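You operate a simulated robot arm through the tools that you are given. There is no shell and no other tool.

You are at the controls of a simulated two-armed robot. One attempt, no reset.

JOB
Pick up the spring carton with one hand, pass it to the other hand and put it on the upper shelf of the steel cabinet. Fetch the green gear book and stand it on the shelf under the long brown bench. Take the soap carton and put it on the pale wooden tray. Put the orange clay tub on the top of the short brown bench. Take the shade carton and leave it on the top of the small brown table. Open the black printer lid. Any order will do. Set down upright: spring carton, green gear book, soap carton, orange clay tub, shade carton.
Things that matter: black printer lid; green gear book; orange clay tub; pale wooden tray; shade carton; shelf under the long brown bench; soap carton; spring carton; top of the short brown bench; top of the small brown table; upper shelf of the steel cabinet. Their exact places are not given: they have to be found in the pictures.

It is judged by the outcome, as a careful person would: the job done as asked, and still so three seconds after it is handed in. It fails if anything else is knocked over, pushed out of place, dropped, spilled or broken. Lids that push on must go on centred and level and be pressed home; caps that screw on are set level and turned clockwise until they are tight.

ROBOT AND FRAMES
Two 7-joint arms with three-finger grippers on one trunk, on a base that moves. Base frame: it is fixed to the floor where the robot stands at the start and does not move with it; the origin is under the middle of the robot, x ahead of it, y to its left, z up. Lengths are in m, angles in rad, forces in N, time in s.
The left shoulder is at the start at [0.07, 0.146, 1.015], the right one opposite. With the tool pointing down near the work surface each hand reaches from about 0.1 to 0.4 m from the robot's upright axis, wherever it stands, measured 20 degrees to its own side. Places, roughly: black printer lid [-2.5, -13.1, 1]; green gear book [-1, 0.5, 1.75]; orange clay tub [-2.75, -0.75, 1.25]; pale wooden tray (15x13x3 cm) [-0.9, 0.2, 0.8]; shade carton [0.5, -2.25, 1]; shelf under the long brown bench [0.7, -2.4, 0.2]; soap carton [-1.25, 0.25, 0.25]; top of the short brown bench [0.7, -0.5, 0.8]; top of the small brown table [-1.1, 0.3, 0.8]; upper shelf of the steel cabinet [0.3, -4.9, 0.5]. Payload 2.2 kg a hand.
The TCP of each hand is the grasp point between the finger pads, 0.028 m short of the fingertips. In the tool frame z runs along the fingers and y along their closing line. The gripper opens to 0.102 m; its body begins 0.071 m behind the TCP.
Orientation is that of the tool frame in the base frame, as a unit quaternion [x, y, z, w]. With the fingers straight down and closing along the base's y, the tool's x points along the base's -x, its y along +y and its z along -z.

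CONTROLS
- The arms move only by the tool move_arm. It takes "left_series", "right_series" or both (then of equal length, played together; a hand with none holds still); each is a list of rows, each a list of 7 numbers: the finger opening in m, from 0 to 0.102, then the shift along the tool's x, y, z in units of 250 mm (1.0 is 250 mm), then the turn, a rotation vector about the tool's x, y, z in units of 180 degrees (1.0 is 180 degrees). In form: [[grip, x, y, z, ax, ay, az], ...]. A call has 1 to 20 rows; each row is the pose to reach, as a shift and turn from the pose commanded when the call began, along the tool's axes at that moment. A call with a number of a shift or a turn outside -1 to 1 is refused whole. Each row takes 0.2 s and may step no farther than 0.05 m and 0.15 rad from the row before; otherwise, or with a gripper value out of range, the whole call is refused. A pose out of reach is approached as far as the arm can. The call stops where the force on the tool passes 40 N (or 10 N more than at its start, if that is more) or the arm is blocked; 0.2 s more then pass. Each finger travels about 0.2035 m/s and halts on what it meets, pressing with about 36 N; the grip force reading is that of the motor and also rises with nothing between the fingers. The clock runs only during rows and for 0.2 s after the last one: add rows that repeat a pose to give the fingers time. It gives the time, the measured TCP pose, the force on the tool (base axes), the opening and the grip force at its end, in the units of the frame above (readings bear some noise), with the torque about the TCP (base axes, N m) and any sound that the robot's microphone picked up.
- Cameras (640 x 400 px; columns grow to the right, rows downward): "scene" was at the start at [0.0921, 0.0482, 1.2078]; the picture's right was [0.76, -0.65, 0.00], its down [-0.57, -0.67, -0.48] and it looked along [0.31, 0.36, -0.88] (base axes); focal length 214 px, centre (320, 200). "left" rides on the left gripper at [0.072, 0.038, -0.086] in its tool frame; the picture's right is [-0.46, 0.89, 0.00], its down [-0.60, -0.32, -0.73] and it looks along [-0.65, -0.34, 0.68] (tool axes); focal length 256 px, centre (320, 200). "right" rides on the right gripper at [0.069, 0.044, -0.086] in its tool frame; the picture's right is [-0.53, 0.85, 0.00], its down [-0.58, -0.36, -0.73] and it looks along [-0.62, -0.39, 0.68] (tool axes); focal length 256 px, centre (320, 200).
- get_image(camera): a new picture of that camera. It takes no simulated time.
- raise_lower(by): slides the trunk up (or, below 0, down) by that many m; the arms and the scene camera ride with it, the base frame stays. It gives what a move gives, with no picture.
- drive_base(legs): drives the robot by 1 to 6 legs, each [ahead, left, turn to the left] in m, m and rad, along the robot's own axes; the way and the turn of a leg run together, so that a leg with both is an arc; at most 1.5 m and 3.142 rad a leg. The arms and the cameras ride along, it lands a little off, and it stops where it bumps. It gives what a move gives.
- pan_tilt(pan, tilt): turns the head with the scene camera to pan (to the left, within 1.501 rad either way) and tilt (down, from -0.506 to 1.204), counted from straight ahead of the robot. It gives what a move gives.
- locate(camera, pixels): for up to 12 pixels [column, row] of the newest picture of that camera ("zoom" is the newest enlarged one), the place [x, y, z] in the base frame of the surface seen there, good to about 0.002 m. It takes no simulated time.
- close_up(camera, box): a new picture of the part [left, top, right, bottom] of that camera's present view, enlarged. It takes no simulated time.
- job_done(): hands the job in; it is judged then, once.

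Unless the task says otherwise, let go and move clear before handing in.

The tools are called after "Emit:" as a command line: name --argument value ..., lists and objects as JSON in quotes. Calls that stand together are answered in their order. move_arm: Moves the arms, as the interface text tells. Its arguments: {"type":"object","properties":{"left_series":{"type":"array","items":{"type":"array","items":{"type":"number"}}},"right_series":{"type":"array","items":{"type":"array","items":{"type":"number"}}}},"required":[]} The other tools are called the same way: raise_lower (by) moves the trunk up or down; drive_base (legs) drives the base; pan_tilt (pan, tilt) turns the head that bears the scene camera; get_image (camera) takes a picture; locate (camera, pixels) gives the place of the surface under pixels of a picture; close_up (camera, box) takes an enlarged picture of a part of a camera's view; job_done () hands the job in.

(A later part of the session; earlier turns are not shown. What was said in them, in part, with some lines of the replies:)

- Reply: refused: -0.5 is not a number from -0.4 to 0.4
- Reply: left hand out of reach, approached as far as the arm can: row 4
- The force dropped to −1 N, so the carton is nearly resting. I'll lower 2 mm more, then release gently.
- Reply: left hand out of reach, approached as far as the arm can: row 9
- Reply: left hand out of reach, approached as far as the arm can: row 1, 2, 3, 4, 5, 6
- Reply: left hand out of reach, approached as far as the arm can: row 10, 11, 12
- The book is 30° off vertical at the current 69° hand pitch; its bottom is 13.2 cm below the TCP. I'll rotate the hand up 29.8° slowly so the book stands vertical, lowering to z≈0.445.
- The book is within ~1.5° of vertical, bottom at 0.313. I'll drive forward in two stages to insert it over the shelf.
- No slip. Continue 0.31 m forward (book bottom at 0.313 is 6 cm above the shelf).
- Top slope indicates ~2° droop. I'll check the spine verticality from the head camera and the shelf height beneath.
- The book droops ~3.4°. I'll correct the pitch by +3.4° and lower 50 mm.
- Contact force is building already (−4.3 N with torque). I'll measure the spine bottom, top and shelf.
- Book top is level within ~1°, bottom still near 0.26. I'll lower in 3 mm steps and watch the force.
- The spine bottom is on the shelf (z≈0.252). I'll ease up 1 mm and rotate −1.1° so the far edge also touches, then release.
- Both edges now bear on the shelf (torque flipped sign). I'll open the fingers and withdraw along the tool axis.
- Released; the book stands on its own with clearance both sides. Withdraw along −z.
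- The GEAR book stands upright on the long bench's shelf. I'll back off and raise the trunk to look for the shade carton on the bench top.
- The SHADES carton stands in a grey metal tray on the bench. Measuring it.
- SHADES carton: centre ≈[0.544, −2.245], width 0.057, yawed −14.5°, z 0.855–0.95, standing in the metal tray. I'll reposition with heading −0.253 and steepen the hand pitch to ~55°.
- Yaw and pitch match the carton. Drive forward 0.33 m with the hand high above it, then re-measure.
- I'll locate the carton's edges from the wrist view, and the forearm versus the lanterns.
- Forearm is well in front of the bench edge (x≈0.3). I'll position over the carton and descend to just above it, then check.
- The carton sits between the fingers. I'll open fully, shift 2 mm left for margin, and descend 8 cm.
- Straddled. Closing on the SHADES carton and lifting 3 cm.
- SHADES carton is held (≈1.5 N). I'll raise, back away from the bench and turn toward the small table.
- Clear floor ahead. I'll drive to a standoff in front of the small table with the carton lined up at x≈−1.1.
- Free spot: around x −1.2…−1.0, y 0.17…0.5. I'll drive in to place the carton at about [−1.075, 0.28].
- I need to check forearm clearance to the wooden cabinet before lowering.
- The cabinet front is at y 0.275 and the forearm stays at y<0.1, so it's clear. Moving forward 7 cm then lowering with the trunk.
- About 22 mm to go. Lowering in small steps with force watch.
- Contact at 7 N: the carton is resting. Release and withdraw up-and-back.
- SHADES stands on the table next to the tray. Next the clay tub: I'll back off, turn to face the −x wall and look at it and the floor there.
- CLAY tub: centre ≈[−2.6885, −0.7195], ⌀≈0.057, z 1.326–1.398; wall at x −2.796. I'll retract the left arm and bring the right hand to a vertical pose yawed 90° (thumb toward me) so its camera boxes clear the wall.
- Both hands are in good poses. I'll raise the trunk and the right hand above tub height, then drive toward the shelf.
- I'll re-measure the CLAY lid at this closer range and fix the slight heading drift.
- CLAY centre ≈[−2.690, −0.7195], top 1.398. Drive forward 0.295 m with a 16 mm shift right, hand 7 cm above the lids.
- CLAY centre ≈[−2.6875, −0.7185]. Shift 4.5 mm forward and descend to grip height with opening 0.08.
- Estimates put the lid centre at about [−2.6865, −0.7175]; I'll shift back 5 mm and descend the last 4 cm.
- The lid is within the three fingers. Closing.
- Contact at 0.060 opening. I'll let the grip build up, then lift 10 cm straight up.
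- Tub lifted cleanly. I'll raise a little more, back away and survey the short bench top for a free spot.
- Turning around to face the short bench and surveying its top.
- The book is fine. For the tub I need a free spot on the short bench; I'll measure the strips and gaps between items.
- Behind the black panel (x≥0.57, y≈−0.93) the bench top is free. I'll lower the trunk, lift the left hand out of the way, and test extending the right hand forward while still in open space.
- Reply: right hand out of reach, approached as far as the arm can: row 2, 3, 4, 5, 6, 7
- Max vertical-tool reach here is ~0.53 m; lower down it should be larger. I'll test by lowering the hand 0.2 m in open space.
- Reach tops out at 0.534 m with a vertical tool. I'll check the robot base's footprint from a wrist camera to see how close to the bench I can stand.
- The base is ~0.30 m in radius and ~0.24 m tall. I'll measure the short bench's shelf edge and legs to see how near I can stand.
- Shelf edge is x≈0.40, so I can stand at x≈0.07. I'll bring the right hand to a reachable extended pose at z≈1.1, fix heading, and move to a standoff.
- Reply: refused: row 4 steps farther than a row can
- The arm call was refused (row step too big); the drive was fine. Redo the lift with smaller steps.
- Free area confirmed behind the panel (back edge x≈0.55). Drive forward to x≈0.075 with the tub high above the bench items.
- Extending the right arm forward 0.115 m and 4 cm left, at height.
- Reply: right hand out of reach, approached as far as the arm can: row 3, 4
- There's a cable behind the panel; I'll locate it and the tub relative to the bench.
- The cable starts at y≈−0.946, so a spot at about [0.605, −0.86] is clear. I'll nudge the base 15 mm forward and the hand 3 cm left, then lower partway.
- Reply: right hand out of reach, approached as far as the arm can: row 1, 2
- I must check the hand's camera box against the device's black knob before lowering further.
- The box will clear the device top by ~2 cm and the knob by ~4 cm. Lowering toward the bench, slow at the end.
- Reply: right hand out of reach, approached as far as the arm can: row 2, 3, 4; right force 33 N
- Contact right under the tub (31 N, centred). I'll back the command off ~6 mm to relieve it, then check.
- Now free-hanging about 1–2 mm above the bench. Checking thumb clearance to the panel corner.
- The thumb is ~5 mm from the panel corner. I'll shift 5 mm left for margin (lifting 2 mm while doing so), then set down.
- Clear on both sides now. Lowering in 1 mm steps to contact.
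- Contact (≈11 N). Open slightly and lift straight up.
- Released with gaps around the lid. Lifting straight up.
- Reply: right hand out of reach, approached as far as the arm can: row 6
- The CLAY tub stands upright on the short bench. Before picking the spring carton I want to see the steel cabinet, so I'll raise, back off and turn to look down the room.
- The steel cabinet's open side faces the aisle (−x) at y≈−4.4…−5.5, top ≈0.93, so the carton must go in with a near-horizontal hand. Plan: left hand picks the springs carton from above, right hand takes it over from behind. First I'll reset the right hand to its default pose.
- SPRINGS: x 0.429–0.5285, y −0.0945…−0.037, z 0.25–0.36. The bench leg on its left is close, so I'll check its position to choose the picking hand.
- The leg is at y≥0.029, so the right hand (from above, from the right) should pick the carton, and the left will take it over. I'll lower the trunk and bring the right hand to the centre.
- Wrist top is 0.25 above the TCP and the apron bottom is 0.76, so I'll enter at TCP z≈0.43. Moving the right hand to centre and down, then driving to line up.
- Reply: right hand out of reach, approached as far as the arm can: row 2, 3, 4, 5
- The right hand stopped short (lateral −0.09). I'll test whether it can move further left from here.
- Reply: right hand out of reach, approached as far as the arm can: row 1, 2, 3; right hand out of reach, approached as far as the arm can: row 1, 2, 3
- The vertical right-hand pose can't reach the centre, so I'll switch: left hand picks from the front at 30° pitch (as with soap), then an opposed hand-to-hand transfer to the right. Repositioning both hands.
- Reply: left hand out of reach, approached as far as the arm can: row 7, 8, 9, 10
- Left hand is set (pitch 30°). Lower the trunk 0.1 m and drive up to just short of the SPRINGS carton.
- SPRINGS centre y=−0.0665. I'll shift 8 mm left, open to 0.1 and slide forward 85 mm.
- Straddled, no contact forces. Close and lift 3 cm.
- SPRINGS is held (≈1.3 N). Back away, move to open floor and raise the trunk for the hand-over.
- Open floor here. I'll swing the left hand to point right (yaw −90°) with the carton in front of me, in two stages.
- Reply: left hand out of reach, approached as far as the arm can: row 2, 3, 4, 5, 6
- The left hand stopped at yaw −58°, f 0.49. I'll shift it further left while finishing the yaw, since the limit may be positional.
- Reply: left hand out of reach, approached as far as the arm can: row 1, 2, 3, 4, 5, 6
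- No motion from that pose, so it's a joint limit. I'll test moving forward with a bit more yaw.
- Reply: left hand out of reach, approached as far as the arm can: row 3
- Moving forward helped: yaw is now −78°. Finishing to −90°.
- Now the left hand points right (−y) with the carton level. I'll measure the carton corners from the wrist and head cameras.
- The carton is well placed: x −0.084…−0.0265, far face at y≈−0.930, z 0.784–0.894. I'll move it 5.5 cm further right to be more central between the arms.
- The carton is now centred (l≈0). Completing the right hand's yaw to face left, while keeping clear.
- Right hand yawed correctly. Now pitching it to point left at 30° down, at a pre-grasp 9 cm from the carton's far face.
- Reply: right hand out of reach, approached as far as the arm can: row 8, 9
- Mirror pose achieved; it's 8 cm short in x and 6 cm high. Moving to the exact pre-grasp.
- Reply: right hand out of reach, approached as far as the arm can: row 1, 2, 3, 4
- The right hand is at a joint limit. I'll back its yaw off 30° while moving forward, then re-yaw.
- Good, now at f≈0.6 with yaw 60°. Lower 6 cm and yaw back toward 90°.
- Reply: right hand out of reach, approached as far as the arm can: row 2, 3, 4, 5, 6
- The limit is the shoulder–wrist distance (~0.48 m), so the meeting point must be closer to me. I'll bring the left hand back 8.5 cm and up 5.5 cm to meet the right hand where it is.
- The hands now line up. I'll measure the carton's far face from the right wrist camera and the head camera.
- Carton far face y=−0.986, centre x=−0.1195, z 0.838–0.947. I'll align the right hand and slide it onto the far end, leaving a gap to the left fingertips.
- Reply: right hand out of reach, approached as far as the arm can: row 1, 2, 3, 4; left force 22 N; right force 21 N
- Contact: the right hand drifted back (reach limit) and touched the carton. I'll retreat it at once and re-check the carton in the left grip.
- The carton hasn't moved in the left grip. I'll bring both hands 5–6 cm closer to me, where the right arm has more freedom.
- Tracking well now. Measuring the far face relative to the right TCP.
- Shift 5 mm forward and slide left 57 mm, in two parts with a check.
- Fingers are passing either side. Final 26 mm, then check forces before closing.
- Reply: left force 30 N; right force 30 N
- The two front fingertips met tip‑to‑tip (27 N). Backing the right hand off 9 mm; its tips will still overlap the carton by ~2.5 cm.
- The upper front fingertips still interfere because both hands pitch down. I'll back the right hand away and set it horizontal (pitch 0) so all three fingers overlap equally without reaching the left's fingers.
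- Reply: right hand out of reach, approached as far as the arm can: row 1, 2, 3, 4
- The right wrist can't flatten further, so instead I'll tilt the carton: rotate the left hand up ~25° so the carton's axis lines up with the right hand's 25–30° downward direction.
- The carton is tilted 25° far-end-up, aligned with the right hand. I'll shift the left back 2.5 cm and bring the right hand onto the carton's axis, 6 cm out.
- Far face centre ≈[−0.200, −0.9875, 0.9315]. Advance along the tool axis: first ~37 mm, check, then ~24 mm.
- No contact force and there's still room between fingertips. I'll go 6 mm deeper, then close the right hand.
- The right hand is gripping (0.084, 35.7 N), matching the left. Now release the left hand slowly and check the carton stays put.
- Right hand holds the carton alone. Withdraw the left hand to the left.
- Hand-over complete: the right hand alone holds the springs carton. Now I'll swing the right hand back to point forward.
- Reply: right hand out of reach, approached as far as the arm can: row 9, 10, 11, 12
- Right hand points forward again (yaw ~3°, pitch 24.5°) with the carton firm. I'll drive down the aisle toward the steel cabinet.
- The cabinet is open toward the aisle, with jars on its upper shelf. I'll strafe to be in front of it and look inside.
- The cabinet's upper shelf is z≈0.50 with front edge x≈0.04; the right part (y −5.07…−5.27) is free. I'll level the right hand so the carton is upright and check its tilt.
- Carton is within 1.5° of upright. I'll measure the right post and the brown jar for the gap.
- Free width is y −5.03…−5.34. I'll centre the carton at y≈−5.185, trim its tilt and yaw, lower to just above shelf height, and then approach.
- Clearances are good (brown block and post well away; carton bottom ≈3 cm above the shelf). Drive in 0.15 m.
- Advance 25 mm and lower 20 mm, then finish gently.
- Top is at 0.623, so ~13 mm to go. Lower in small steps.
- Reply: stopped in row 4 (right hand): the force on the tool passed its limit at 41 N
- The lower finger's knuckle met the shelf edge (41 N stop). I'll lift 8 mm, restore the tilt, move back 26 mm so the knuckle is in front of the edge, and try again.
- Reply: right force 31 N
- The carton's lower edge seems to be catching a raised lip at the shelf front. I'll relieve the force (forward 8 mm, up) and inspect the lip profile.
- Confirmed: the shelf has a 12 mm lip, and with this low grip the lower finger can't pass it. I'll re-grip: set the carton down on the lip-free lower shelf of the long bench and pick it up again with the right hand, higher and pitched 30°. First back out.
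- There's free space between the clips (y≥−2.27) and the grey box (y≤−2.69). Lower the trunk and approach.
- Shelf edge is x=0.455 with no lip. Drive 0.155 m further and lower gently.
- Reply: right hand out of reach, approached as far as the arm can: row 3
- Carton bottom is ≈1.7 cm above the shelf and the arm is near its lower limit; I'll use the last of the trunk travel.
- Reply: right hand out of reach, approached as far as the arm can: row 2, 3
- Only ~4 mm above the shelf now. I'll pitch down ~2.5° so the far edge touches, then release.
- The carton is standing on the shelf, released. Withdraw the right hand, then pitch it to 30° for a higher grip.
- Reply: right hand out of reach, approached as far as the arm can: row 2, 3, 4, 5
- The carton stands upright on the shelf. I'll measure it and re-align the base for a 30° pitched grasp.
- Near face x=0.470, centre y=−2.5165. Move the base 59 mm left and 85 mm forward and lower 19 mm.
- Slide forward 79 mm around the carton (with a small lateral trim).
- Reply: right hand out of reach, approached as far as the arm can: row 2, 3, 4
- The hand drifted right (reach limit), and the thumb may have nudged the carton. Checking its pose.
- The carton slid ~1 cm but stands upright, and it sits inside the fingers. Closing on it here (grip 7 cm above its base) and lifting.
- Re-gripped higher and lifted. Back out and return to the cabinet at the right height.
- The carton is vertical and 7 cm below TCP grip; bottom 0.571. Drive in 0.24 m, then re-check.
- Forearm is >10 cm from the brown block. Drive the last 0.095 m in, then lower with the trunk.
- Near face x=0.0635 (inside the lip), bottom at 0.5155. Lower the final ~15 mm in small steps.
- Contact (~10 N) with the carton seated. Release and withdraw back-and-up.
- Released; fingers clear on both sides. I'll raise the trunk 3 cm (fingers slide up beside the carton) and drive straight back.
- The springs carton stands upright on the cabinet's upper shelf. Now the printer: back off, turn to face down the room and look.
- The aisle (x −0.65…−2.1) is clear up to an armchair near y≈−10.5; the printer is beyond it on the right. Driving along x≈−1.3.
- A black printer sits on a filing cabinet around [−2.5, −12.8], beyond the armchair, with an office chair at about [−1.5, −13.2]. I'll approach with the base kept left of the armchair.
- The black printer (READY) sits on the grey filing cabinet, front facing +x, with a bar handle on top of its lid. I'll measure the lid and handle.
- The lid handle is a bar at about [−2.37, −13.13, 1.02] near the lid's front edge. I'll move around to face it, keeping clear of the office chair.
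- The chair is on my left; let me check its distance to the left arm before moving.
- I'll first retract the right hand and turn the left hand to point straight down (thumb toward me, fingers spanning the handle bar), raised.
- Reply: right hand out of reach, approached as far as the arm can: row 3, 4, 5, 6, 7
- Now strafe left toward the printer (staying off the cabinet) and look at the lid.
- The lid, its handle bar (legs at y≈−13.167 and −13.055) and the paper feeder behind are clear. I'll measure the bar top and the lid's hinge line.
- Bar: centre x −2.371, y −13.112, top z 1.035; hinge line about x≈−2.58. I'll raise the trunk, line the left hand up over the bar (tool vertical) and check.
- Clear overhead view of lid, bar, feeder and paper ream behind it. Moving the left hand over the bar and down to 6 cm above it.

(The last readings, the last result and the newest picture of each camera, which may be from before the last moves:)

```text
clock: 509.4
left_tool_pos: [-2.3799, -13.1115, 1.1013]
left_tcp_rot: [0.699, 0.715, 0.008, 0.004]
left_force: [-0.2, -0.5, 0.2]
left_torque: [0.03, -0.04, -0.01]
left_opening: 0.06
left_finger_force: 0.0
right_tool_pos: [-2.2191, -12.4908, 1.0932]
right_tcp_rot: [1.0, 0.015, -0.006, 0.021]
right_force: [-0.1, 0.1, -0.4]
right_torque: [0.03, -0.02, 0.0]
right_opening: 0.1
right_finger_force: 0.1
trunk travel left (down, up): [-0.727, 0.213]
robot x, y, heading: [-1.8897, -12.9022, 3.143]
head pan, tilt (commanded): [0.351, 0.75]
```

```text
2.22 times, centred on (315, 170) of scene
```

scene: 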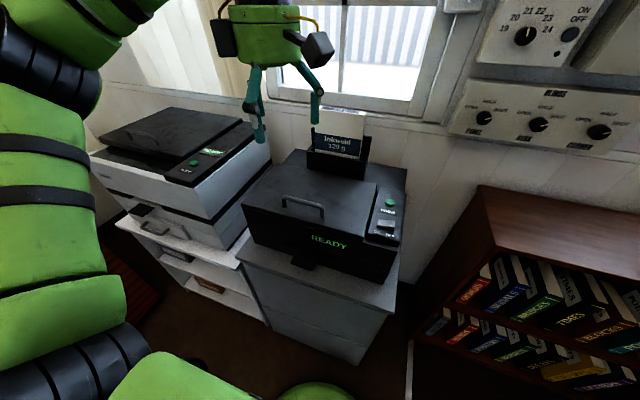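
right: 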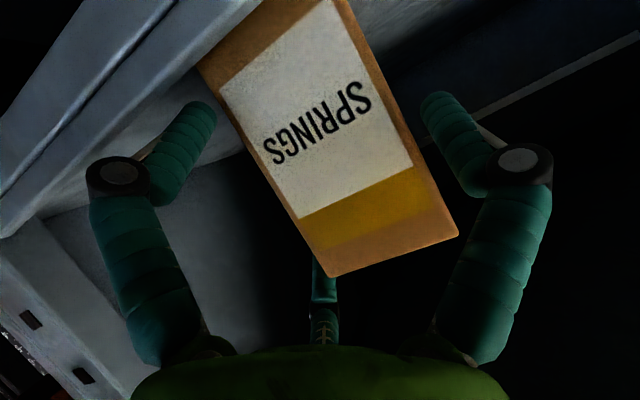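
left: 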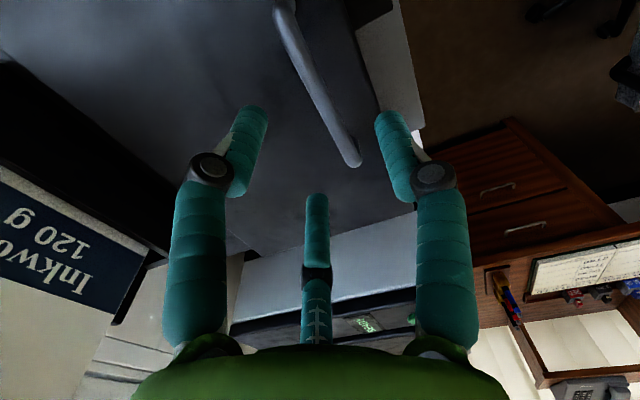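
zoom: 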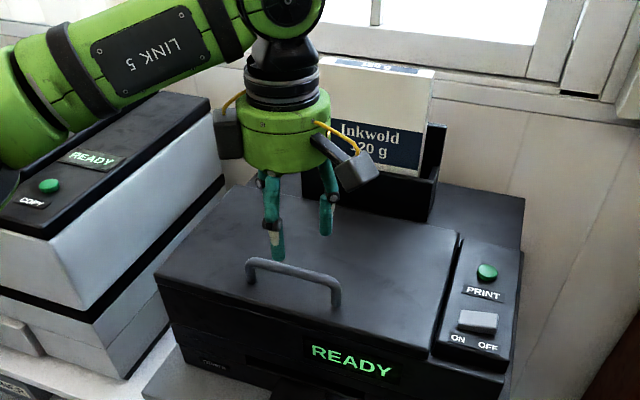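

The bar lies between the thumb (front) and the two rear fingers. Descend 5.8 cm and close.

Emit:
move_arm --left_series '[[0.06, 0, 0, 0.08, 0, 0, 0], [0.06, 0, 0, 0.16, 0, 0, 0], [0.06, 0, 0, 0.235, 0, 0, 0]]'

Emit:
get_image --camera "left"

Emit:
close_up --camera "scene" --box '[230, 120, 400, 260]'

```text
clock: 510.1
left_tool_pos: [-2.3796, -13.1101, 1.0424]
left_tcp_rot: [0.699, 0.715, 0.007, 0.004]
left_force: [-0.4, 0.3, -0.6]
left_torque: [0.01, 0.0, -0.01]
left_opening: 0.0597
left_finger_force: 0.1
right_tool_pos: [-2.2192, -12.4911, 1.0928]
right_tcp_rot: [1.0, 0.015, -0.005, 0.021]
right_force: [-0.2, -0.3, -0.2]
right_torque: [-0.02, -0.02, 0.01]
right_opening: 0.1
right_finger_force: 0.1
trunk travel left (down, up): [-0.727, 0.213]
robot x, y, heading: [-1.8861, -12.9035, 3.138]
head pan, tilt (commanded): [0.351, 0.75]
```

```text
taken
```

left: 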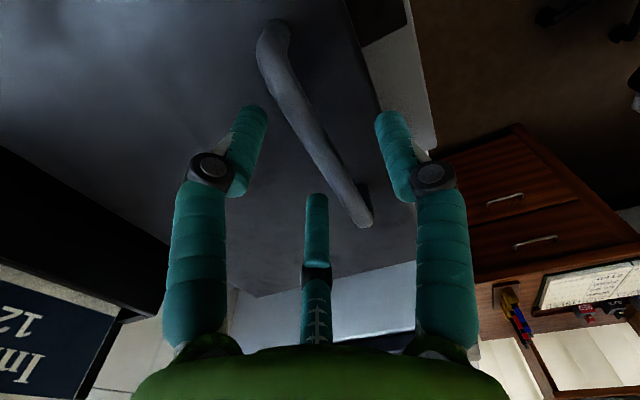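

```text
2.86 times, centred on (315, 190) of scene
```

zoom: 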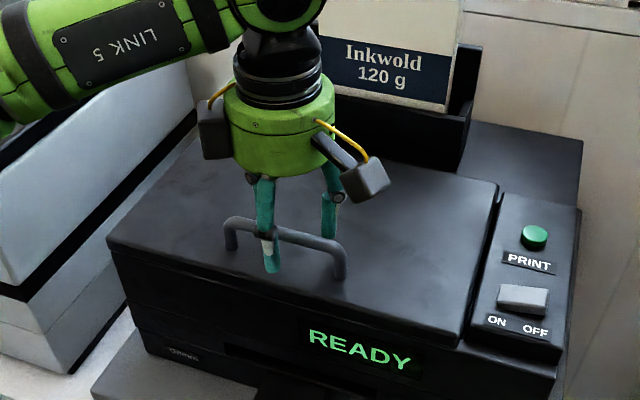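

Thumb in front, fingers behind the bar. Closing.

Emit:
move_arm --left_series '[[0.045, 0, 0, 0, 0, 0, 0], [0.03, 0, 0, 0, 0, 0, 0], [0.015, 0, 0, 0, 0, 0, 0], [0.0, 0, 0, 0, 0, 0, 0], [0.0, 0, 0, 0, 0, 0, 0]]'

Emit:
get_image --camera "left"

Emit:
close_up --camera "scene" --box '[230, 120, 400, 260]'

```text
clock: 511.4
left_tool_pos: [-2.3797, -13.1099, 1.0421]
left_tcp_rot: [0.7, 0.714, 0.007, 0.005]
left_force: [1.6, -0.5, -0.4]
left_torque: [0.04, 0.01, -0.72]
left_opening: 0.0194
left_finger_force: 44.0
right_tool_pos: [-2.2187, -12.4889, 1.093]
right_tcp_rot: [1.0, 0.014, -0.006, 0.02]
right_force: [0.1, 0.7, 0.9]
right_torque: [-0.06, -0.02, 0.01]
right_opening: 0.0999
right_finger_force: 0.1
trunk travel left (down, up): [-0.727, 0.213]
robot x, y, heading: [-1.8869, -12.905, 3.136]
head pan, tilt (commanded): [0.351, 0.75]
```

```text
taken
```

left: 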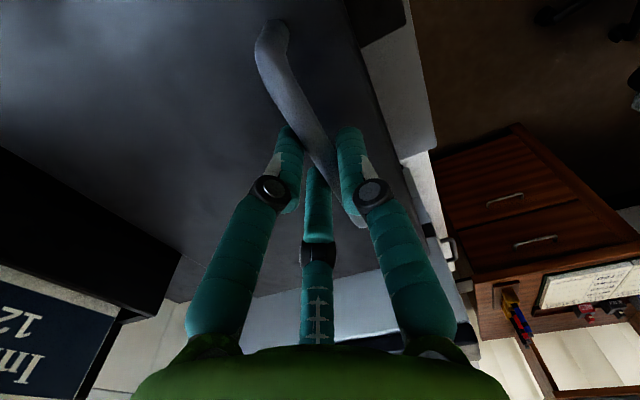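

```text
2.86 times, centred on (315, 190) of scene
```

zoom: 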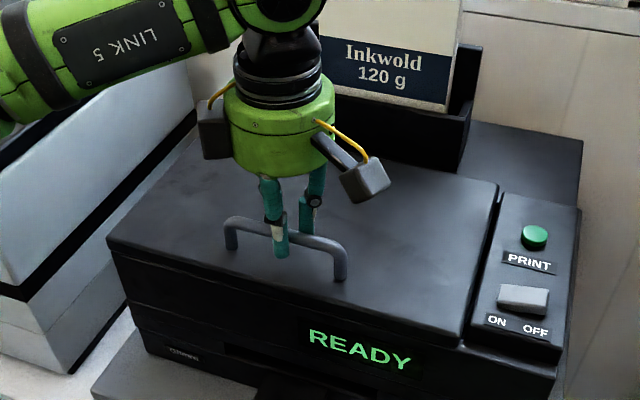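

The bar is gripped. Lifting along the hinge arc to about 20° first, watching forces.

Emit:
move_arm --left_series '[[0.0, 0, -0.0184, -0.0708, 0, 0, 0], [0.0, 0, -0.0432, -0.1396, 0, 0, 0], [0.0, 0, -0.0736, -0.2056, 0, 0, 0], [0.0, 0, -0.1096, -0.2688, 0, 0, 0]]'

Emit:
get_image --camera "left"

Emit:
close_up --camera "scene" --box '[230, 100, 420, 260]'

```text
clock: 512.4
left_tool_pos: [-2.4096, -13.1101, 1.1087]
left_tcp_rot: [0.7, 0.715, 0.006, 0.004]
left_force: [3.1, 4.7, -0.1]
left_torque: [0.56, -0.13, -0.56]
left_opening: 0.0194
left_finger_force: 44.2
right_tool_pos: [-2.2188, -12.4878, 1.0927]
right_tcp_rot: [1.0, 0.014, -0.007, 0.022]
right_force: [0.8, 0.5, 0.4]
right_torque: [0.02, 0.0, 0.03]
right_opening: 0.1
right_finger_force: 0.0
trunk travel left (down, up): [-0.727, 0.213]
robot x, y, heading: [-1.8876, -12.907, 3.14]
head pan, tilt (commanded): [0.351, 0.75]
```

```text
taken
```

left: 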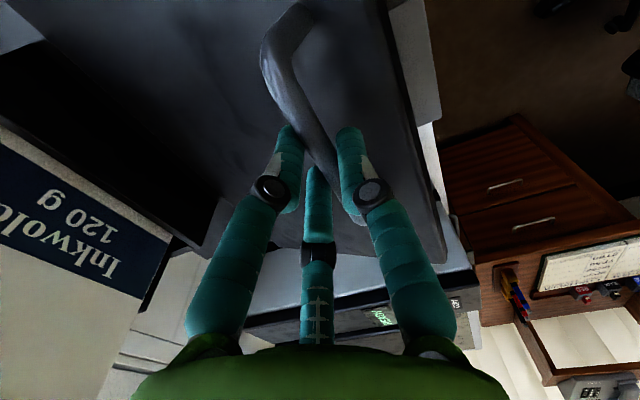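

```text
2.50 times, centred on (325, 180) of scene
```

zoom: 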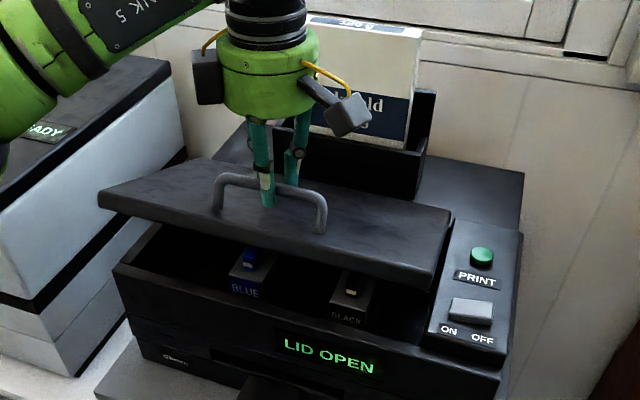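

"LID OPEN" shows, the hinge arc is right. I'm too far back to open it fully, so I'll lower the lid gently, release, move 6 cm closer and re-grip.

Emit:
move_arm --left_series '[[0.0, 0, 0.036, 0.0632, 0, 0, 0], [0.0, 0, 0.0664, 0.1292, 0, 0, 0], [0.0, 0, 0.0912, 0.198, 0, 0, 0], [0.0, 0, 0.1096, 0.2688, 0, 0, 0]]'

Emit:
move_arm --left_series '[[0.02, 0, 0, 0, 0, 0, 0], [0.04, 0, 0, 0, 0, 0, 0], [0.06, 0, 0, 0, 0, 0, 0], [0.06, 0, 0, -0.1, 0, 0, 0], [0.06, 0, 0, -0.24, 0, 0, 0], [0.06, 0, 0, -0.4, 0, 0, 0]]'

Emit:
drive_base --legs '[[0.06, 0, 0]]'

Emit:
get_image --camera "left"

Emit:
close_up --camera "scene" --box '[230, 120, 420, 290]'

```text
clock: 513.4
left_tool_pos: [-2.3791, -13.1104, 1.0415]
left_tcp_rot: [0.699, 0.715, 0.007, 0.004]
left_force: [2.0, 1.5, 3.9]
left_torque: [-0.04, -0.11, -0.76]
left_opening: 0.0195
left_finger_force: 43.9
right_tool_pos: [-2.2185, -12.4893, 1.0924]
right_tcp_rot: [1.0, 0.013, -0.007, 0.021]
right_force: [-0.4, 0.4, -0.1]
right_torque: [0.0, 0.01, -0.01]
right_opening: 0.0998
right_finger_force: 0.2
trunk travel left (down, up): [-0.727, 0.213]
robot x, y, heading: [-1.8899, -12.9033, 3.138]
head pan, tilt (commanded): [0.351, 0.75]
```

```text
clock: 514.8
left_tool_pos: [-2.3802, -13.1117, 1.1409]
left_tcp_rot: [0.699, 0.715, 0.008, 0.005]
left_force: [-0.1, -0.3, -0.4]
left_torque: [-0.01, 0.02, -0.01]
left_opening: 0.0601
left_finger_force: 0.0
right_tool_pos: [-2.2192, -12.488, 1.093]
right_tcp_rot: [1.0, 0.013, -0.007, 0.022]
right_force: [1.2, 0.7, -0.6]
right_torque: [0.0, 0.01, 0.0]
right_opening: 0.0999
right_finger_force: 0.1
trunk travel left (down, up): [-0.727, 0.213]
robot x, y, heading: [-1.8897, -12.9068, 3.138]
head pan, tilt (commanded): [0.351, 0.75]
```

```text
clock: 515.7
left_tool_pos: [-2.4377, -13.1121, 1.1418]
left_tcp_rot: [0.699, 0.715, 0.006, 0.003]
left_force: [0.2, 0.4, 0.6]
left_torque: [0.03, 0.1, 0.03]
left_opening: 0.0598
left_finger_force: 0.0
right_tool_pos: [-2.276, -12.4884, 1.0946]
right_tcp_rot: [1.0, 0.014, -0.008, 0.021]
right_force: [0.9, 0.4, 1.0]
right_torque: [0.01, 0.08, 0.02]
right_opening: 0.1
right_finger_force: 0.1
trunk travel left (down, up): [-0.727, 0.213]
robot x, y, heading: [-1.9502, -12.9063, 3.132]
head pan, tilt (commanded): [0.351, 0.75]
```

```text
taken
```

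left: 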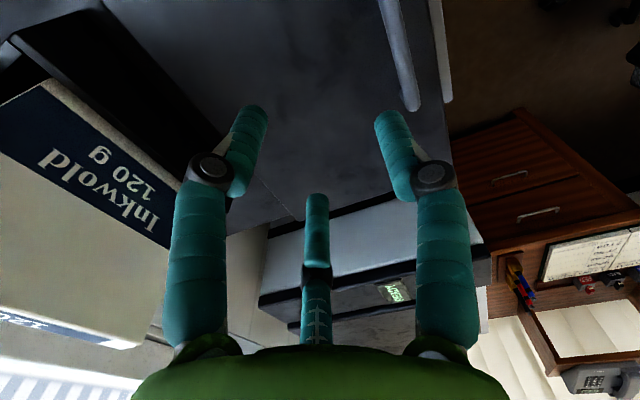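

```text
2.35 times, centred on (325, 205) of scene
```

zoom: 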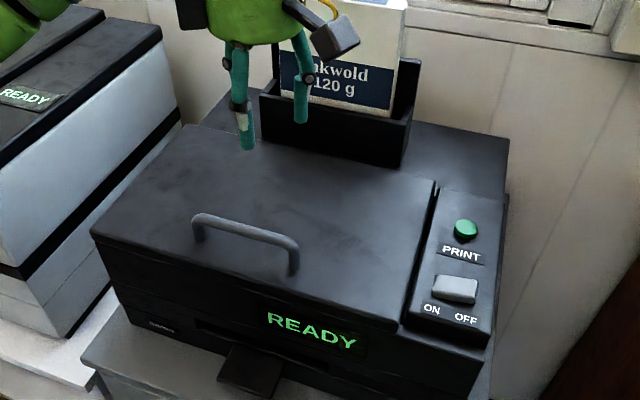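

Lid closed again (READY) and I'm 6 cm closer. Re-position over the bar, descend and grip.

Emit:
move_arm --left_series '[[0.06, 0, 0.116, 0, 0, 0, 0], [0.06, 0, 0.231, 0, 0, 0, 0], [0.06, 0, 0.231, 0.13, 0, 0, 0], [0.06, 0, 0.231, 0.27, 0, 0, 0], [0.06, 0, 0.231, 0.396, 0, 0, 0]]'

Emit:
get_image --camera "left"

Emit:
close_up --camera "scene" --box '[230, 120, 420, 290]'

```text
clock: 516.9
left_tool_pos: [-2.3809, -13.1103, 1.0424]
left_tcp_rot: [0.699, 0.715, 0.007, 0.003]
left_force: [0.5, -0.5, 0.6]
left_torque: [0.0, -0.03, 0.01]
left_opening: 0.0601
left_finger_force: 0.2
right_tool_pos: [-2.2782, -12.4891, 1.0928]
right_tcp_rot: [1.0, 0.014, -0.005, 0.02]
right_force: [-0.8, -0.6, 0.4]
right_torque: [-0.01, -0.03, 0.02]
right_opening: 0.0999
right_finger_force: 0.1
trunk travel left (down, up): [-0.727, 0.213]
robot x, y, heading: [-1.9486, -12.9029, 3.14]
head pan, tilt (commanded): [0.351, 0.75]
```

```text
taken
```

left: 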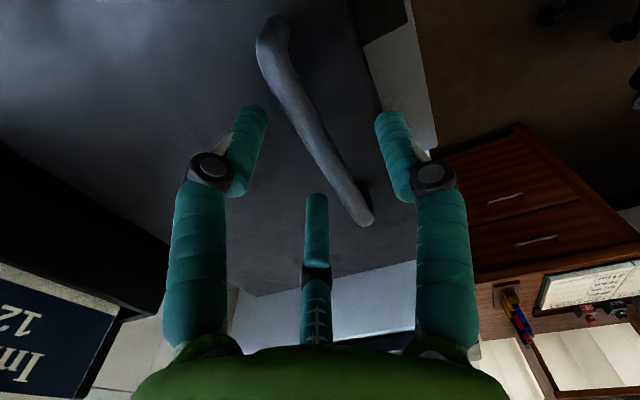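

```text
2.35 times, centred on (325, 205) of scene
```

zoom: 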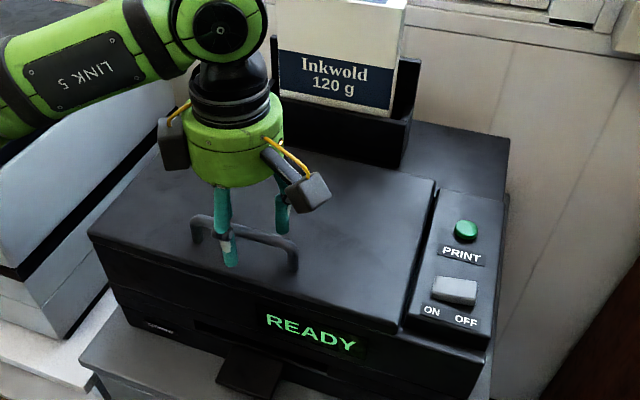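

Emit:
move_arm --left_series '[[0.045, 0, 0, 0, 0, 0, 0], [0.03, 0, 0, 0, 0, 0, 0], [0.015, 0, 0, 0, 0, 0, 0], [0.0, 0, 0, 0, 0, 0, 0], [0.0, 0, 0, 0, 0, 0, 0]]'

Emit:
move_arm --left_series '[[0.0, 0, -0.0184, -0.0708, 0, 0, 0], [0.0, 0, -0.0432, -0.1396, 0, 0, 0], [0.0, 0, -0.0736, -0.2056, 0, 0, 0], [0.0, 0, -0.1096, -0.2688, 0, 0, 0], [0.0, 0, -0.1512, -0.3288, 0, 0, 0], [0.0, 0, -0.1976, -0.3848, 0, 0, 0], [0.0, 0, -0.2488, -0.4364, 0, 0, 0], [0.0, 0, -0.3044, -0.4836, 0, 0, 0]]'

Emit:
get_image --camera "left"

Emit:
close_up --camera "scene" --box '[230, 80, 430, 260]'

```text
clock: 518.1
left_tool_pos: [-2.3793, -13.1112, 1.042]
left_tcp_rot: [0.7, 0.714, 0.007, 0.005]
left_force: [3.7, -1.2, -1.1]
left_torque: [-0.01, -0.1, -0.73]
left_opening: 0.0194
left_finger_force: 44.6
right_tool_pos: [-2.2782, -12.4894, 1.0928]
right_tcp_rot: [1.0, 0.014, -0.007, 0.021]
right_force: [-0.5, -0.6, 0.1]
right_torque: [0.0, -0.02, -0.02]
right_opening: 0.0999
right_finger_force: 0.0
trunk travel left (down, up): [-0.727, 0.213]
robot x, y, heading: [-1.9465, -12.9045, 3.137]
head pan, tilt (commanded): [0.351, 0.75]
```

```text
clock: 519.9
left_tool_pos: [-2.4622, -13.1102, 1.1609]
left_tcp_rot: [0.7, 0.714, 0.009, 0.005]
left_force: [-3.1, 7.0, -9.9]
left_torque: [0.13, -0.04, -0.38]
left_opening: 0.0196
left_finger_force: 44.4
right_tool_pos: [-2.2815, -12.4873, 1.092]
right_tcp_rot: [1.0, 0.014, -0.005, 0.022]
right_force: [0.1, -1.1, 0.8]
right_torque: [-0.03, 0.0, 0.01]
right_opening: 0.1003
right_finger_force: 0.0
trunk travel left (down, up): [-0.727, 0.213]
robot x, y, heading: [-1.9507, -12.9067, 3.137]
head pan, tilt (commanded): [0.351, 0.75]
```

```text
taken
```

left: 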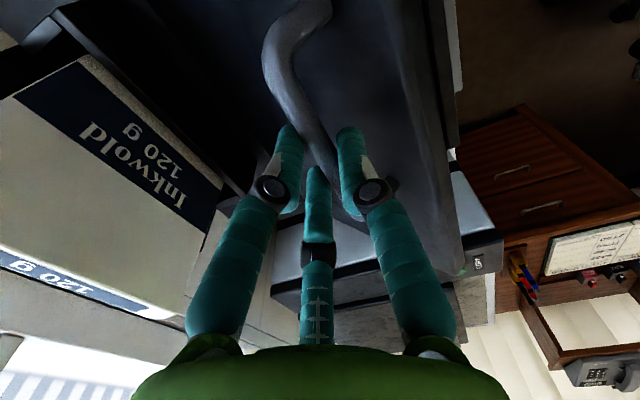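

```text
2.22 times, centred on (330, 170) of scene
```

zoom: 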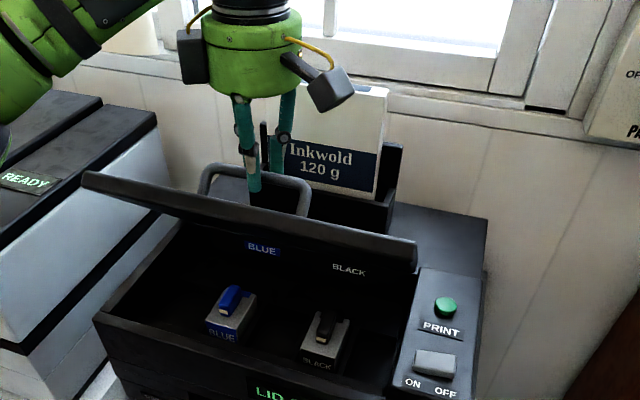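

The lid is at ~40° with a ~10 N inward pull, so the real hinge radius is a bit smaller than assumed. I'll locate the bar and lid edge to refit the arc.

Emit:
locate --camera "zoom" --pixels '[[215, 168], [290, 178], [275, 176], [305, 195], [203, 190], [85, 178], [250, 213], [413, 248], [150, 195], [340, 232], [385, 150], [360, 95]]'

```text
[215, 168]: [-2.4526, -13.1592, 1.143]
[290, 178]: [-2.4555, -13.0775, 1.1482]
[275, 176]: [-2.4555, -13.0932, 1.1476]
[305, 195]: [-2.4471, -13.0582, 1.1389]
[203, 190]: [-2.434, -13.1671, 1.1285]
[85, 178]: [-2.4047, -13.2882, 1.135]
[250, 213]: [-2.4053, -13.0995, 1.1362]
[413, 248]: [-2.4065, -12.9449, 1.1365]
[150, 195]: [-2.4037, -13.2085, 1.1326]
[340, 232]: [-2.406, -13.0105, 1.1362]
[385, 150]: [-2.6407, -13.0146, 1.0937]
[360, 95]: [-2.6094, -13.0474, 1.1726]
```

Refit: hinge at about x −2.540, z 0.991; the lid is now at ~48°. Continue along the corrected arc to ~62° with a slight hand tilt.

Emit:
move_arm --left_series '[[0.0, 0, -0.054, -0.026, 0.0222, 0, 0], [0.0, 0, -0.11, -0.046, 0.0444, 0, 0], [0.0, 0, -0.167, -0.0604, 0.0667, 0, 0]]'

Emit:
get_image --camera "left"

Emit:
close_up --camera "scene" --box '[230, 80, 430, 260]'

```text
clock: 520.7
left_tool_pos: [-2.4992, -13.111, 1.1803]
left_tcp_rot: [0.697, 0.71, -0.069, -0.071]
left_force: [3.9, 6.7, 8.8]
left_torque: [0.01, -0.18, -0.18]
left_opening: 0.0195
left_finger_force: 44.8
right_tool_pos: [-2.2763, -12.4878, 1.0922]
right_tcp_rot: [1.0, 0.013, -0.008, 0.022]
right_force: [0.1, -0.3, 0.4]
right_torque: [-0.01, 0.0, 0.01]
right_opening: 0.1003
right_finger_force: 0.0
trunk travel left (down, up): [-0.727, 0.213]
robot x, y, heading: [-1.9505, -12.9033, 3.136]
head pan, tilt (commanded): [0.351, 0.75]
```

```text
taken
```

left: 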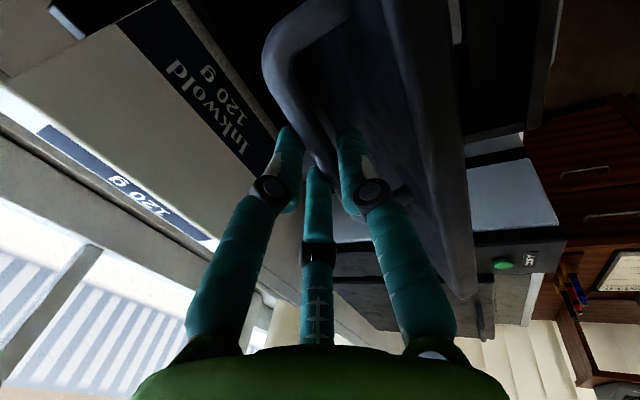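

```text
2.22 times, centred on (330, 170) of scene
```

zoom: 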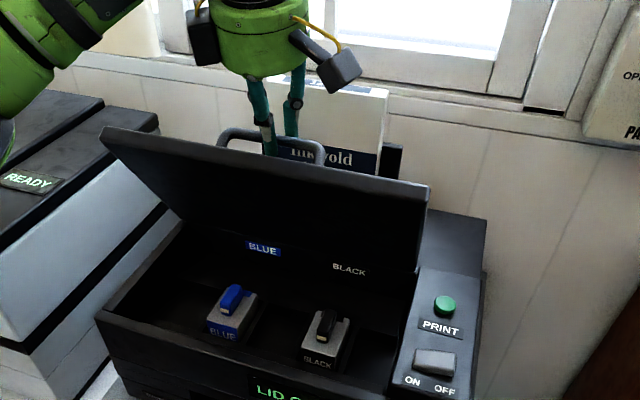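

Emit:
locate --camera "zoom" --pixels '[[105, 130], [250, 158], [425, 188], [235, 132], [300, 143], [320, 160], [220, 145], [200, 180], [350, 230], [300, 200]]'

```text
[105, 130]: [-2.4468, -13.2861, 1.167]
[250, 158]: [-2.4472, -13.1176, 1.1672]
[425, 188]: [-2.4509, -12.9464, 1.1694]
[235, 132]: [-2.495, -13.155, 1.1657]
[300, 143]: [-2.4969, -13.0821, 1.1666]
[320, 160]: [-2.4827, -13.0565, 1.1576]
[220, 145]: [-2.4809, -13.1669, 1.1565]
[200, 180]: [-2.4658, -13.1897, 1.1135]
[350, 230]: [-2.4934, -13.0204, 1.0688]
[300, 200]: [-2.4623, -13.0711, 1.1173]
```

Lid at ~62°. Continue to ~75° with 8° more tilt.

Emit:
move_arm --left_series '[[0.0, 0, -0.05, 0.0, 0.015, 0, 0], [0.0, 0, -0.1, 0.001, 0.03, 0, 0], [0.0, 0, -0.1457, 0.005, 0.0444, 0, 0]]'

Emit:
get_image --camera "left"

Emit:
close_up --camera "scene" --box '[230, 80, 430, 260]'

```text
clock: 521.5
left_tool_pos: [-2.5367, -13.1112, 1.1849]
left_tcp_rot: [0.69, 0.704, -0.12, -0.119]
left_force: [1.6, 5.7, 14.6]
left_torque: [-0.12, -0.07, -0.2]
left_opening: 0.0191
left_finger_force: 44.4
right_tool_pos: [-2.2768, -12.4866, 1.0919]
right_tcp_rot: [1.0, 0.014, -0.007, 0.021]
right_force: [-0.5, 0.5, -0.5]
right_torque: [0.03, 0.02, 0.0]
right_opening: 0.0997
right_finger_force: 0.0
trunk travel left (down, up): [-0.727, 0.213]
robot x, y, heading: [-1.9468, -12.9042, 3.138]
head pan, tilt (commanded): [0.351, 0.75]
```

```text
taken
```

left: 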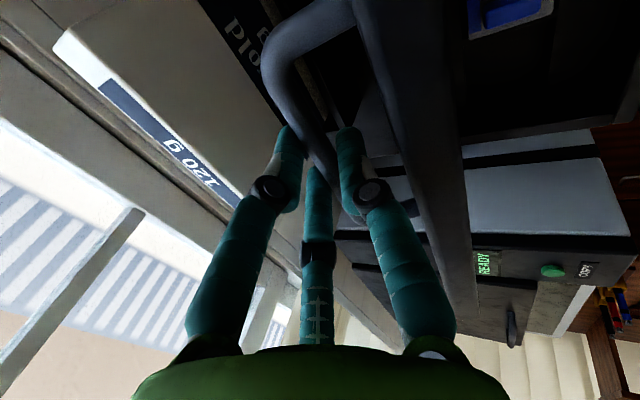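

```text
2.22 times, centred on (330, 170) of scene
```

zoom: 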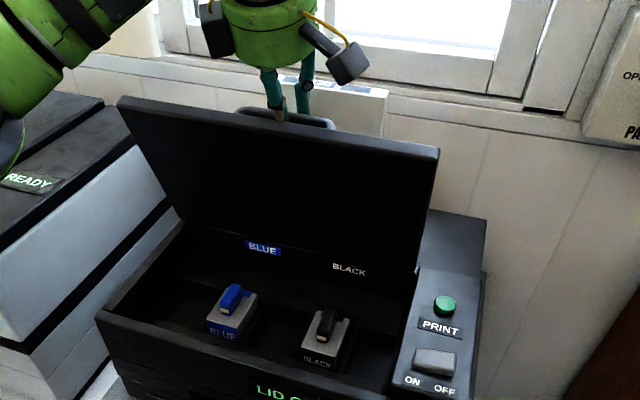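

Emit:
locate --camera "zoom" --pixels '[[120, 98], [250, 122], [435, 150], [260, 112], [315, 122], [200, 180], [350, 220], [300, 150], [340, 90], [320, 180]]'

```text
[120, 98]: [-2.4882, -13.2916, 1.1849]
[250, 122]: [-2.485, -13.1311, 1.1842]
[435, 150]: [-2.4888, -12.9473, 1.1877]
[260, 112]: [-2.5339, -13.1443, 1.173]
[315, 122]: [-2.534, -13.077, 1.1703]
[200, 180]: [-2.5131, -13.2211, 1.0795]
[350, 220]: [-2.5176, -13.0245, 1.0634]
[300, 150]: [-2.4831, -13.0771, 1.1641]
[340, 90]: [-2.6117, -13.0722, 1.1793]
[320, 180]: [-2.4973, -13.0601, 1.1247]
```

Lid is at ~72°. Test whether it stays by itself: open the fingers slightly (the thumb still guards against falling shut) and re-measure.

Emit:
move_arm --left_series '[[0.03, 0, 0, 0, 0, 0, 0], [0.04, 0, 0, 0, 0, 0, 0], [0.04, 0, 0, 0, 0, 0, 0], [0.04, 0, 0, 0, 0, 0, 0], [0.04, 0, 0, 0, 0, 0, 0]]'

Emit:
get_image --camera "left"

Emit:
close_up --camera "scene" --box '[230, 80, 430, 260]'

Emit:
locate --camera "zoom" --pixels '[[120, 98], [250, 122], [435, 150], [260, 112], [315, 122], [200, 180], [350, 220], [300, 150]]'

```text
clock: 522.7
left_tool_pos: [-2.5387, -13.1133, 1.1832]
left_tcp_rot: [0.69, 0.704, -0.118, -0.118]
left_force: [-0.5, 0.1, -0.3]
left_torque: [-0.01, -0.01, -0.03]
left_opening: 0.04
left_finger_force: 0.1
right_tool_pos: [-2.2792, -12.4889, 1.0927]
right_tcp_rot: [1.0, 0.014, -0.006, 0.021]
right_force: [0.6, 0.4, -0.8]
right_torque: [0.03, -0.02, -0.03]
right_opening: 0.0997
right_finger_force: 0.1
trunk travel left (down, up): [-0.727, 0.213]
robot x, y, heading: [-1.9485, -12.9074, 3.134]
head pan, tilt (commanded): [0.351, 0.75]
```

```text
taken
```

left: 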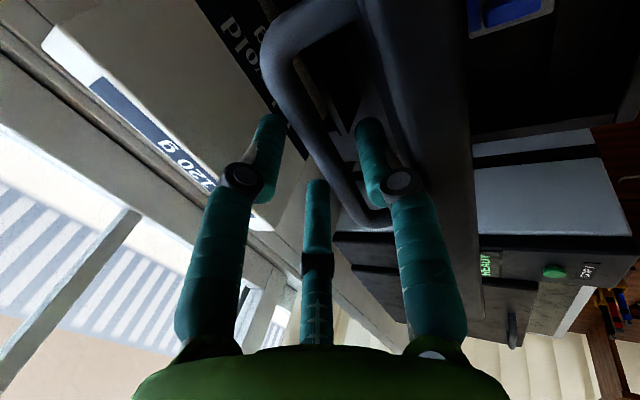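

```text
2.22 times, centred on (330, 170) of scene
```

zoom: 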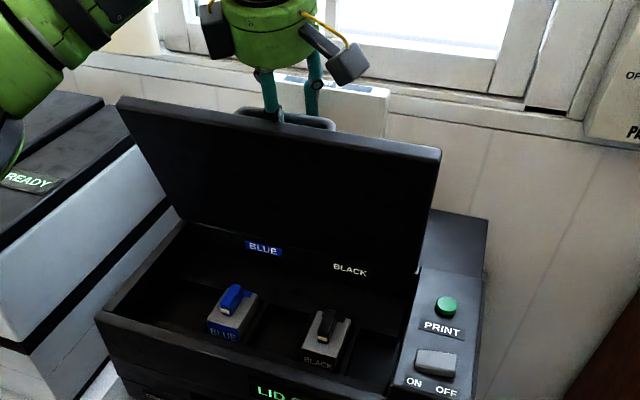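

```text
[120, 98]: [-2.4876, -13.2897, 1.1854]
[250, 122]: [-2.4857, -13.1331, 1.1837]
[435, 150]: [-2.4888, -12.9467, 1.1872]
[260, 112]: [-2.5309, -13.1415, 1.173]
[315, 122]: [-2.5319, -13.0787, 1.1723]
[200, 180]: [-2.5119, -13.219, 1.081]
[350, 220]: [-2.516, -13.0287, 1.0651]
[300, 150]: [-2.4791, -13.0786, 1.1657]
```

The lid holds by itself (no force on the hand, position unchanged). I'll nudge it a little further with the thumb for margin, staying clear of the paper ream.

Emit:
move_arm --left_series '[[0.04, 0, -0.04, 0.015, 0, 0, 0], [0.04, 0, -0.083, 0.03, 0, 0, 0], [0.04, 0, -0.083, 0.03, 0, 0, 0]]'

Emit:
get_image --camera "left"

Emit:
close_up --camera "scene" --box '[230, 80, 430, 260]'

Emit:
locate --camera "zoom" --pixels '[[120, 95], [250, 115], [435, 145], [260, 108], [315, 118], [200, 180], [350, 220], [300, 150]]'

```text
clock: 523.5
left_tool_pos: [-2.5597, -13.1143, 1.1814]
left_tcp_rot: [0.69, 0.704, -0.117, -0.118]
left_force: [-1.1, 0.2, 1.0]
left_torque: [-0.04, -0.02, 0.02]
left_opening: 0.0396
left_finger_force: 0.0
right_tool_pos: [-2.2791, -12.4891, 1.0938]
right_tcp_rot: [1.0, 0.013, -0.006, 0.021]
right_force: [0.1, 0.6, -0.7]
right_torque: [0.02, 0.01, -0.02]
right_opening: 0.0999
right_finger_force: 0.0
trunk travel left (down, up): [-0.727, 0.213]
robot x, y, heading: [-1.95, -12.9046, 3.139]
head pan, tilt (commanded): [0.351, 0.75]
```

```text
taken
```

left: 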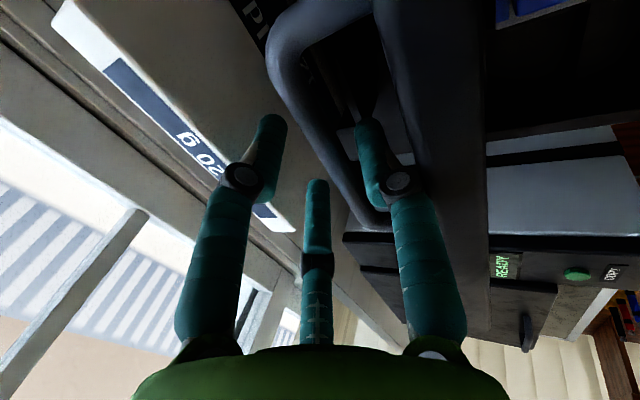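

```text
2.22 times, centred on (330, 170) of scene
```

zoom: 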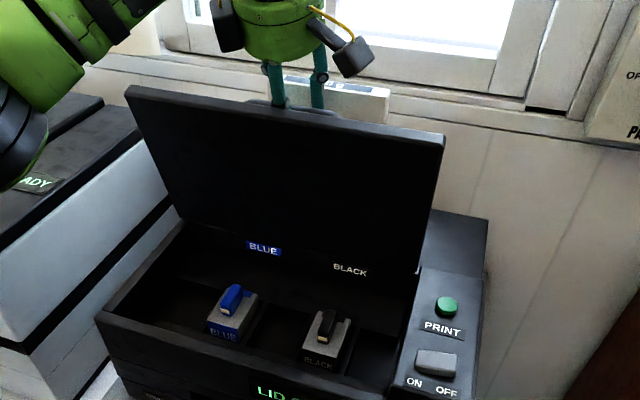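

```text
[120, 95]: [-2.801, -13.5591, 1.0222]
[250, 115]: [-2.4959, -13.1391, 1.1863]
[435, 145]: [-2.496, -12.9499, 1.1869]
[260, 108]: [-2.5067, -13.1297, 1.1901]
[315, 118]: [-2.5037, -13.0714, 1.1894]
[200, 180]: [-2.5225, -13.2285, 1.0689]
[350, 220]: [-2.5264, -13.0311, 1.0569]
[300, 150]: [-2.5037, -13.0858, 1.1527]
```

Lid is now at ~77° and moves freely without touching the ream. I'll lift the hand straight up out of the handle using the trunk.

Emit:
raise_lower --by 0.1

Emit:
get_image --camera "scene"

Emit:
get_image --camera "left"

```text
clock: 524.9
left_tool_pos: [-2.5593, -13.1143, 1.2824]
left_tcp_rot: [0.69, 0.705, -0.117, -0.117]
left_force: [-0.3, -0.9, 0.4]
left_torque: [-0.04, -0.01, -0.01]
left_opening: 0.0398
left_finger_force: 0.0
right_tool_pos: [-2.2791, -12.489, 1.1937]
right_tcp_rot: [1.0, 0.014, -0.006, 0.022]
right_force: [0.2, -0.1, -0.3]
right_torque: [0.01, 0.0, 0.02]
right_opening: 0.1003
right_finger_force: 0.0
trunk travel left (down, up): [-0.827, 0.113]
robot x, y, heading: [-1.9497, -12.905, 3.137]
head pan, tilt (commanded): [0.351, 0.75]
```

```text
taken
```

scene: 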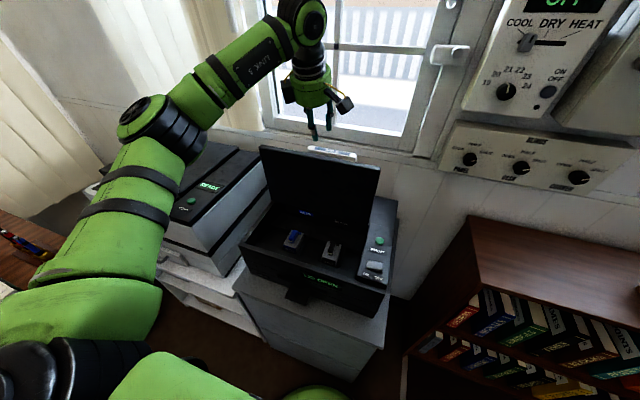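

```text
taken
```

left: 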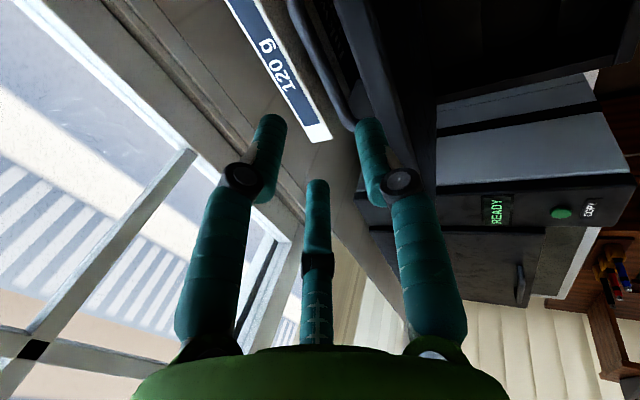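

The lid stays open. I'll back away a little, then strafe right clear of the chair, and confirm.

Emit:
drive_base --legs '[[-0.15, 0, 0], [0, -0.5, 0]]'

Emit:
pan_tilt --pan 0.7 --tilt 0.6

Emit:
get_image --camera "scene"

```text
clock: 528.8
left_tool_pos: [-2.4089, -12.6183, 1.2823]
left_tcp_rot: [0.69, 0.705, -0.115, -0.117]
left_force: [-0.3, 0.1, -0.3]
left_torque: [-0.01, -0.02, -0.01]
left_opening: 0.0402
left_finger_force: 0.1
right_tool_pos: [-2.1271, -11.9915, 1.1934]
right_tcp_rot: [1.0, 0.013, -0.006, 0.021]
right_force: [-0.9, -0.1, 0.6]
right_torque: [0.02, -0.01, 0.01]
right_opening: 0.0999
right_finger_force: 0.0
trunk travel left (down, up): [-0.827, 0.113]
robot x, y, heading: [-1.7956, -12.4077, 3.139]
head pan, tilt (commanded): [0.351, 0.75]
```

```text
clock: 529.6
left_tool_pos: [-2.4074, -12.6144, 1.2821]
left_tcp_rot: [0.69, 0.704, -0.118, -0.117]
left_force: [-0.3, 0.0, -0.3]
left_torque: [-0.04, -0.02, 0.0]
left_opening: 0.04
left_finger_force: 0.0
right_tool_pos: [-2.127, -11.9908, 1.1934]
right_tcp_rot: [1.0, 0.013, -0.006, 0.021]
right_force: [0.0, -1.1, 0.1]
right_torque: [0.02, -0.01, 0.0]
right_opening: 0.1
right_finger_force: 0.0
trunk travel left (down, up): [-0.827, 0.113]
robot x, y, heading: [-1.795, -12.4081, 3.133]
head pan, tilt (commanded): [0.7, 0.6]
```

```text
taken
```

scene: 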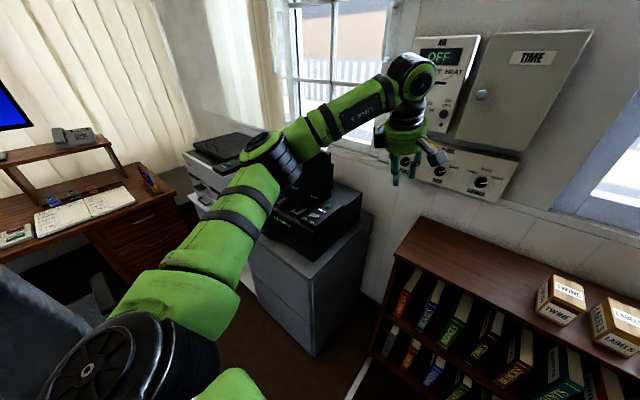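

Emit:
drive_base --legs '[[-0.6, 0, 0]]'

Emit:
pan_tilt --pan 0.35 --tilt 0.45

Emit:
get_image --camera "scene"

Emit:
close_up --camera "scene" --box '[180, 100, 380, 240]'

```text
clock: 533.0
left_tool_pos: [-1.8156, -12.6192, 1.2813]
left_tcp_rot: [0.691, 0.704, -0.116, -0.117]
left_force: [-0.4, 0.5, -0.6]
left_torque: [0.02, 0.0, 0.01]
left_opening: 0.04
left_finger_force: 0.0
right_tool_pos: [-1.5343, -11.9947, 1.1925]
right_tcp_rot: [1.0, 0.013, -0.006, 0.021]
right_force: [0.5, -0.8, 0.3]
right_torque: [0.01, 0.0, 0.05]
right_opening: 0.1001
right_finger_force: 0.1
trunk travel left (down, up): [-0.827, 0.113]
robot x, y, heading: [-1.206, -12.4115, 3.138]
head pan, tilt (commanded): [0.7, 0.6]
```

```text
clock: 533.8
left_tool_pos: [-1.8144, -12.6184, 1.2825]
left_tcp_rot: [0.691, 0.704, -0.117, -0.118]
left_force: [0.5, 1.1, -1.0]
left_torque: [-0.01, -0.01, 0.0]
left_opening: 0.0398
left_finger_force: 0.1
right_tool_pos: [-1.5323, -11.9944, 1.1928]
right_tcp_rot: [1.0, 0.013, -0.007, 0.022]
right_force: [0.0, -0.7, 0.1]
right_torque: [0.0, 0.05, 0.0]
right_opening: 0.1
right_finger_force: 0.0
trunk travel left (down, up): [-0.827, 0.113]
robot x, y, heading: [-1.2018, -12.41, 3.134]
head pan, tilt (commanded): [0.351, 0.45]
```

```text
taken
```

scene: 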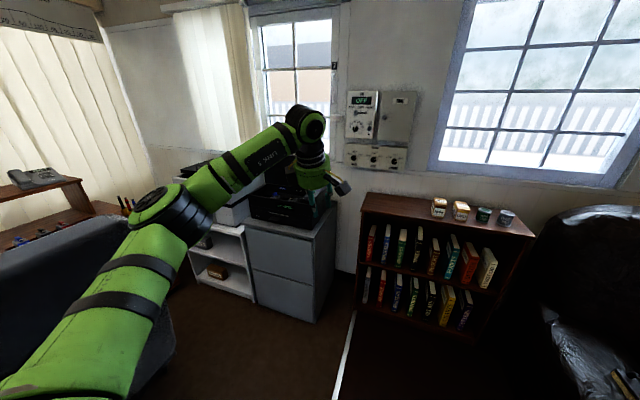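

```text
2.86 times, centred on (280, 170) of scene
```

zoom: 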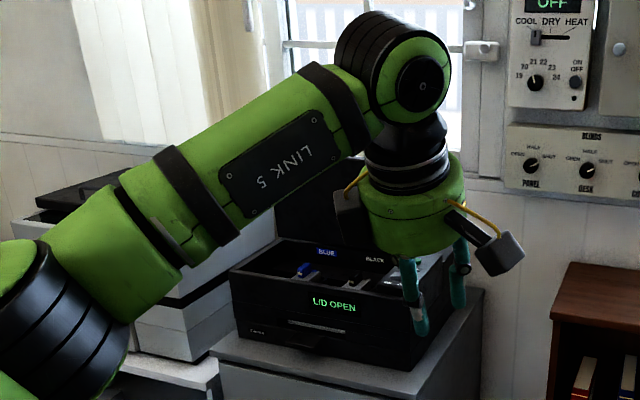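

The printer shows "LID OPEN" with the lid still standing open several seconds after I let go. I last saw the soap carton in the tray, the gear book on the long bench's shelf, and the clay tub on the short bench. I last saw the shade carton on the small table and the springs carton on the cabinet's upper shelf. All five stood upright when I left them. Both hands are clear, so I'm handing in.

Emit:
job_done

```text
The job is handed in.
```

I handed the job in with all six parts done. The hand-in reported no verdict, and I did not go back to re-check the earlier placements after moving on.

- **Springs carton:** the left hand picked it up and passed it to the right hand in the air. It stands upright at the right end of the cabinet's upper shelf. The shelf has a raised lip that my first grip could not clear. I set the carton down on the long bench's lower shelf, the right hand took a higher grip, and then it placed the carton.
- **Green gear book:** it stands upright on the shelf under the long bench. It swung in the grip when I pulled it off the wall shelf, but I straightened it before setting it down.
- **Soap carton:** it stands upright inside the pale wooden tray.
- **Orange clay tub:** it stands upright on the short bench, between the grey device and the fuse panel and just behind them.
- **Shade carton:** it stands upright on the small brown table, to the left of the tray.
- **Printer lid:** it is open to roughly 77 degrees and stays up by itself. The display read "LID OPEN" several seconds after I let go.

There were a few unplanned contacts. During the hand-over the two hands' fingers touched, and the right hand pressed on the springs carton, but the carton did not shift in the grip. The right hand touched the cabinet shelf's lip once, and it nudged the springs carton about a centimetre while taking the new grip. I saw nothing else knocked over or moved out of place.
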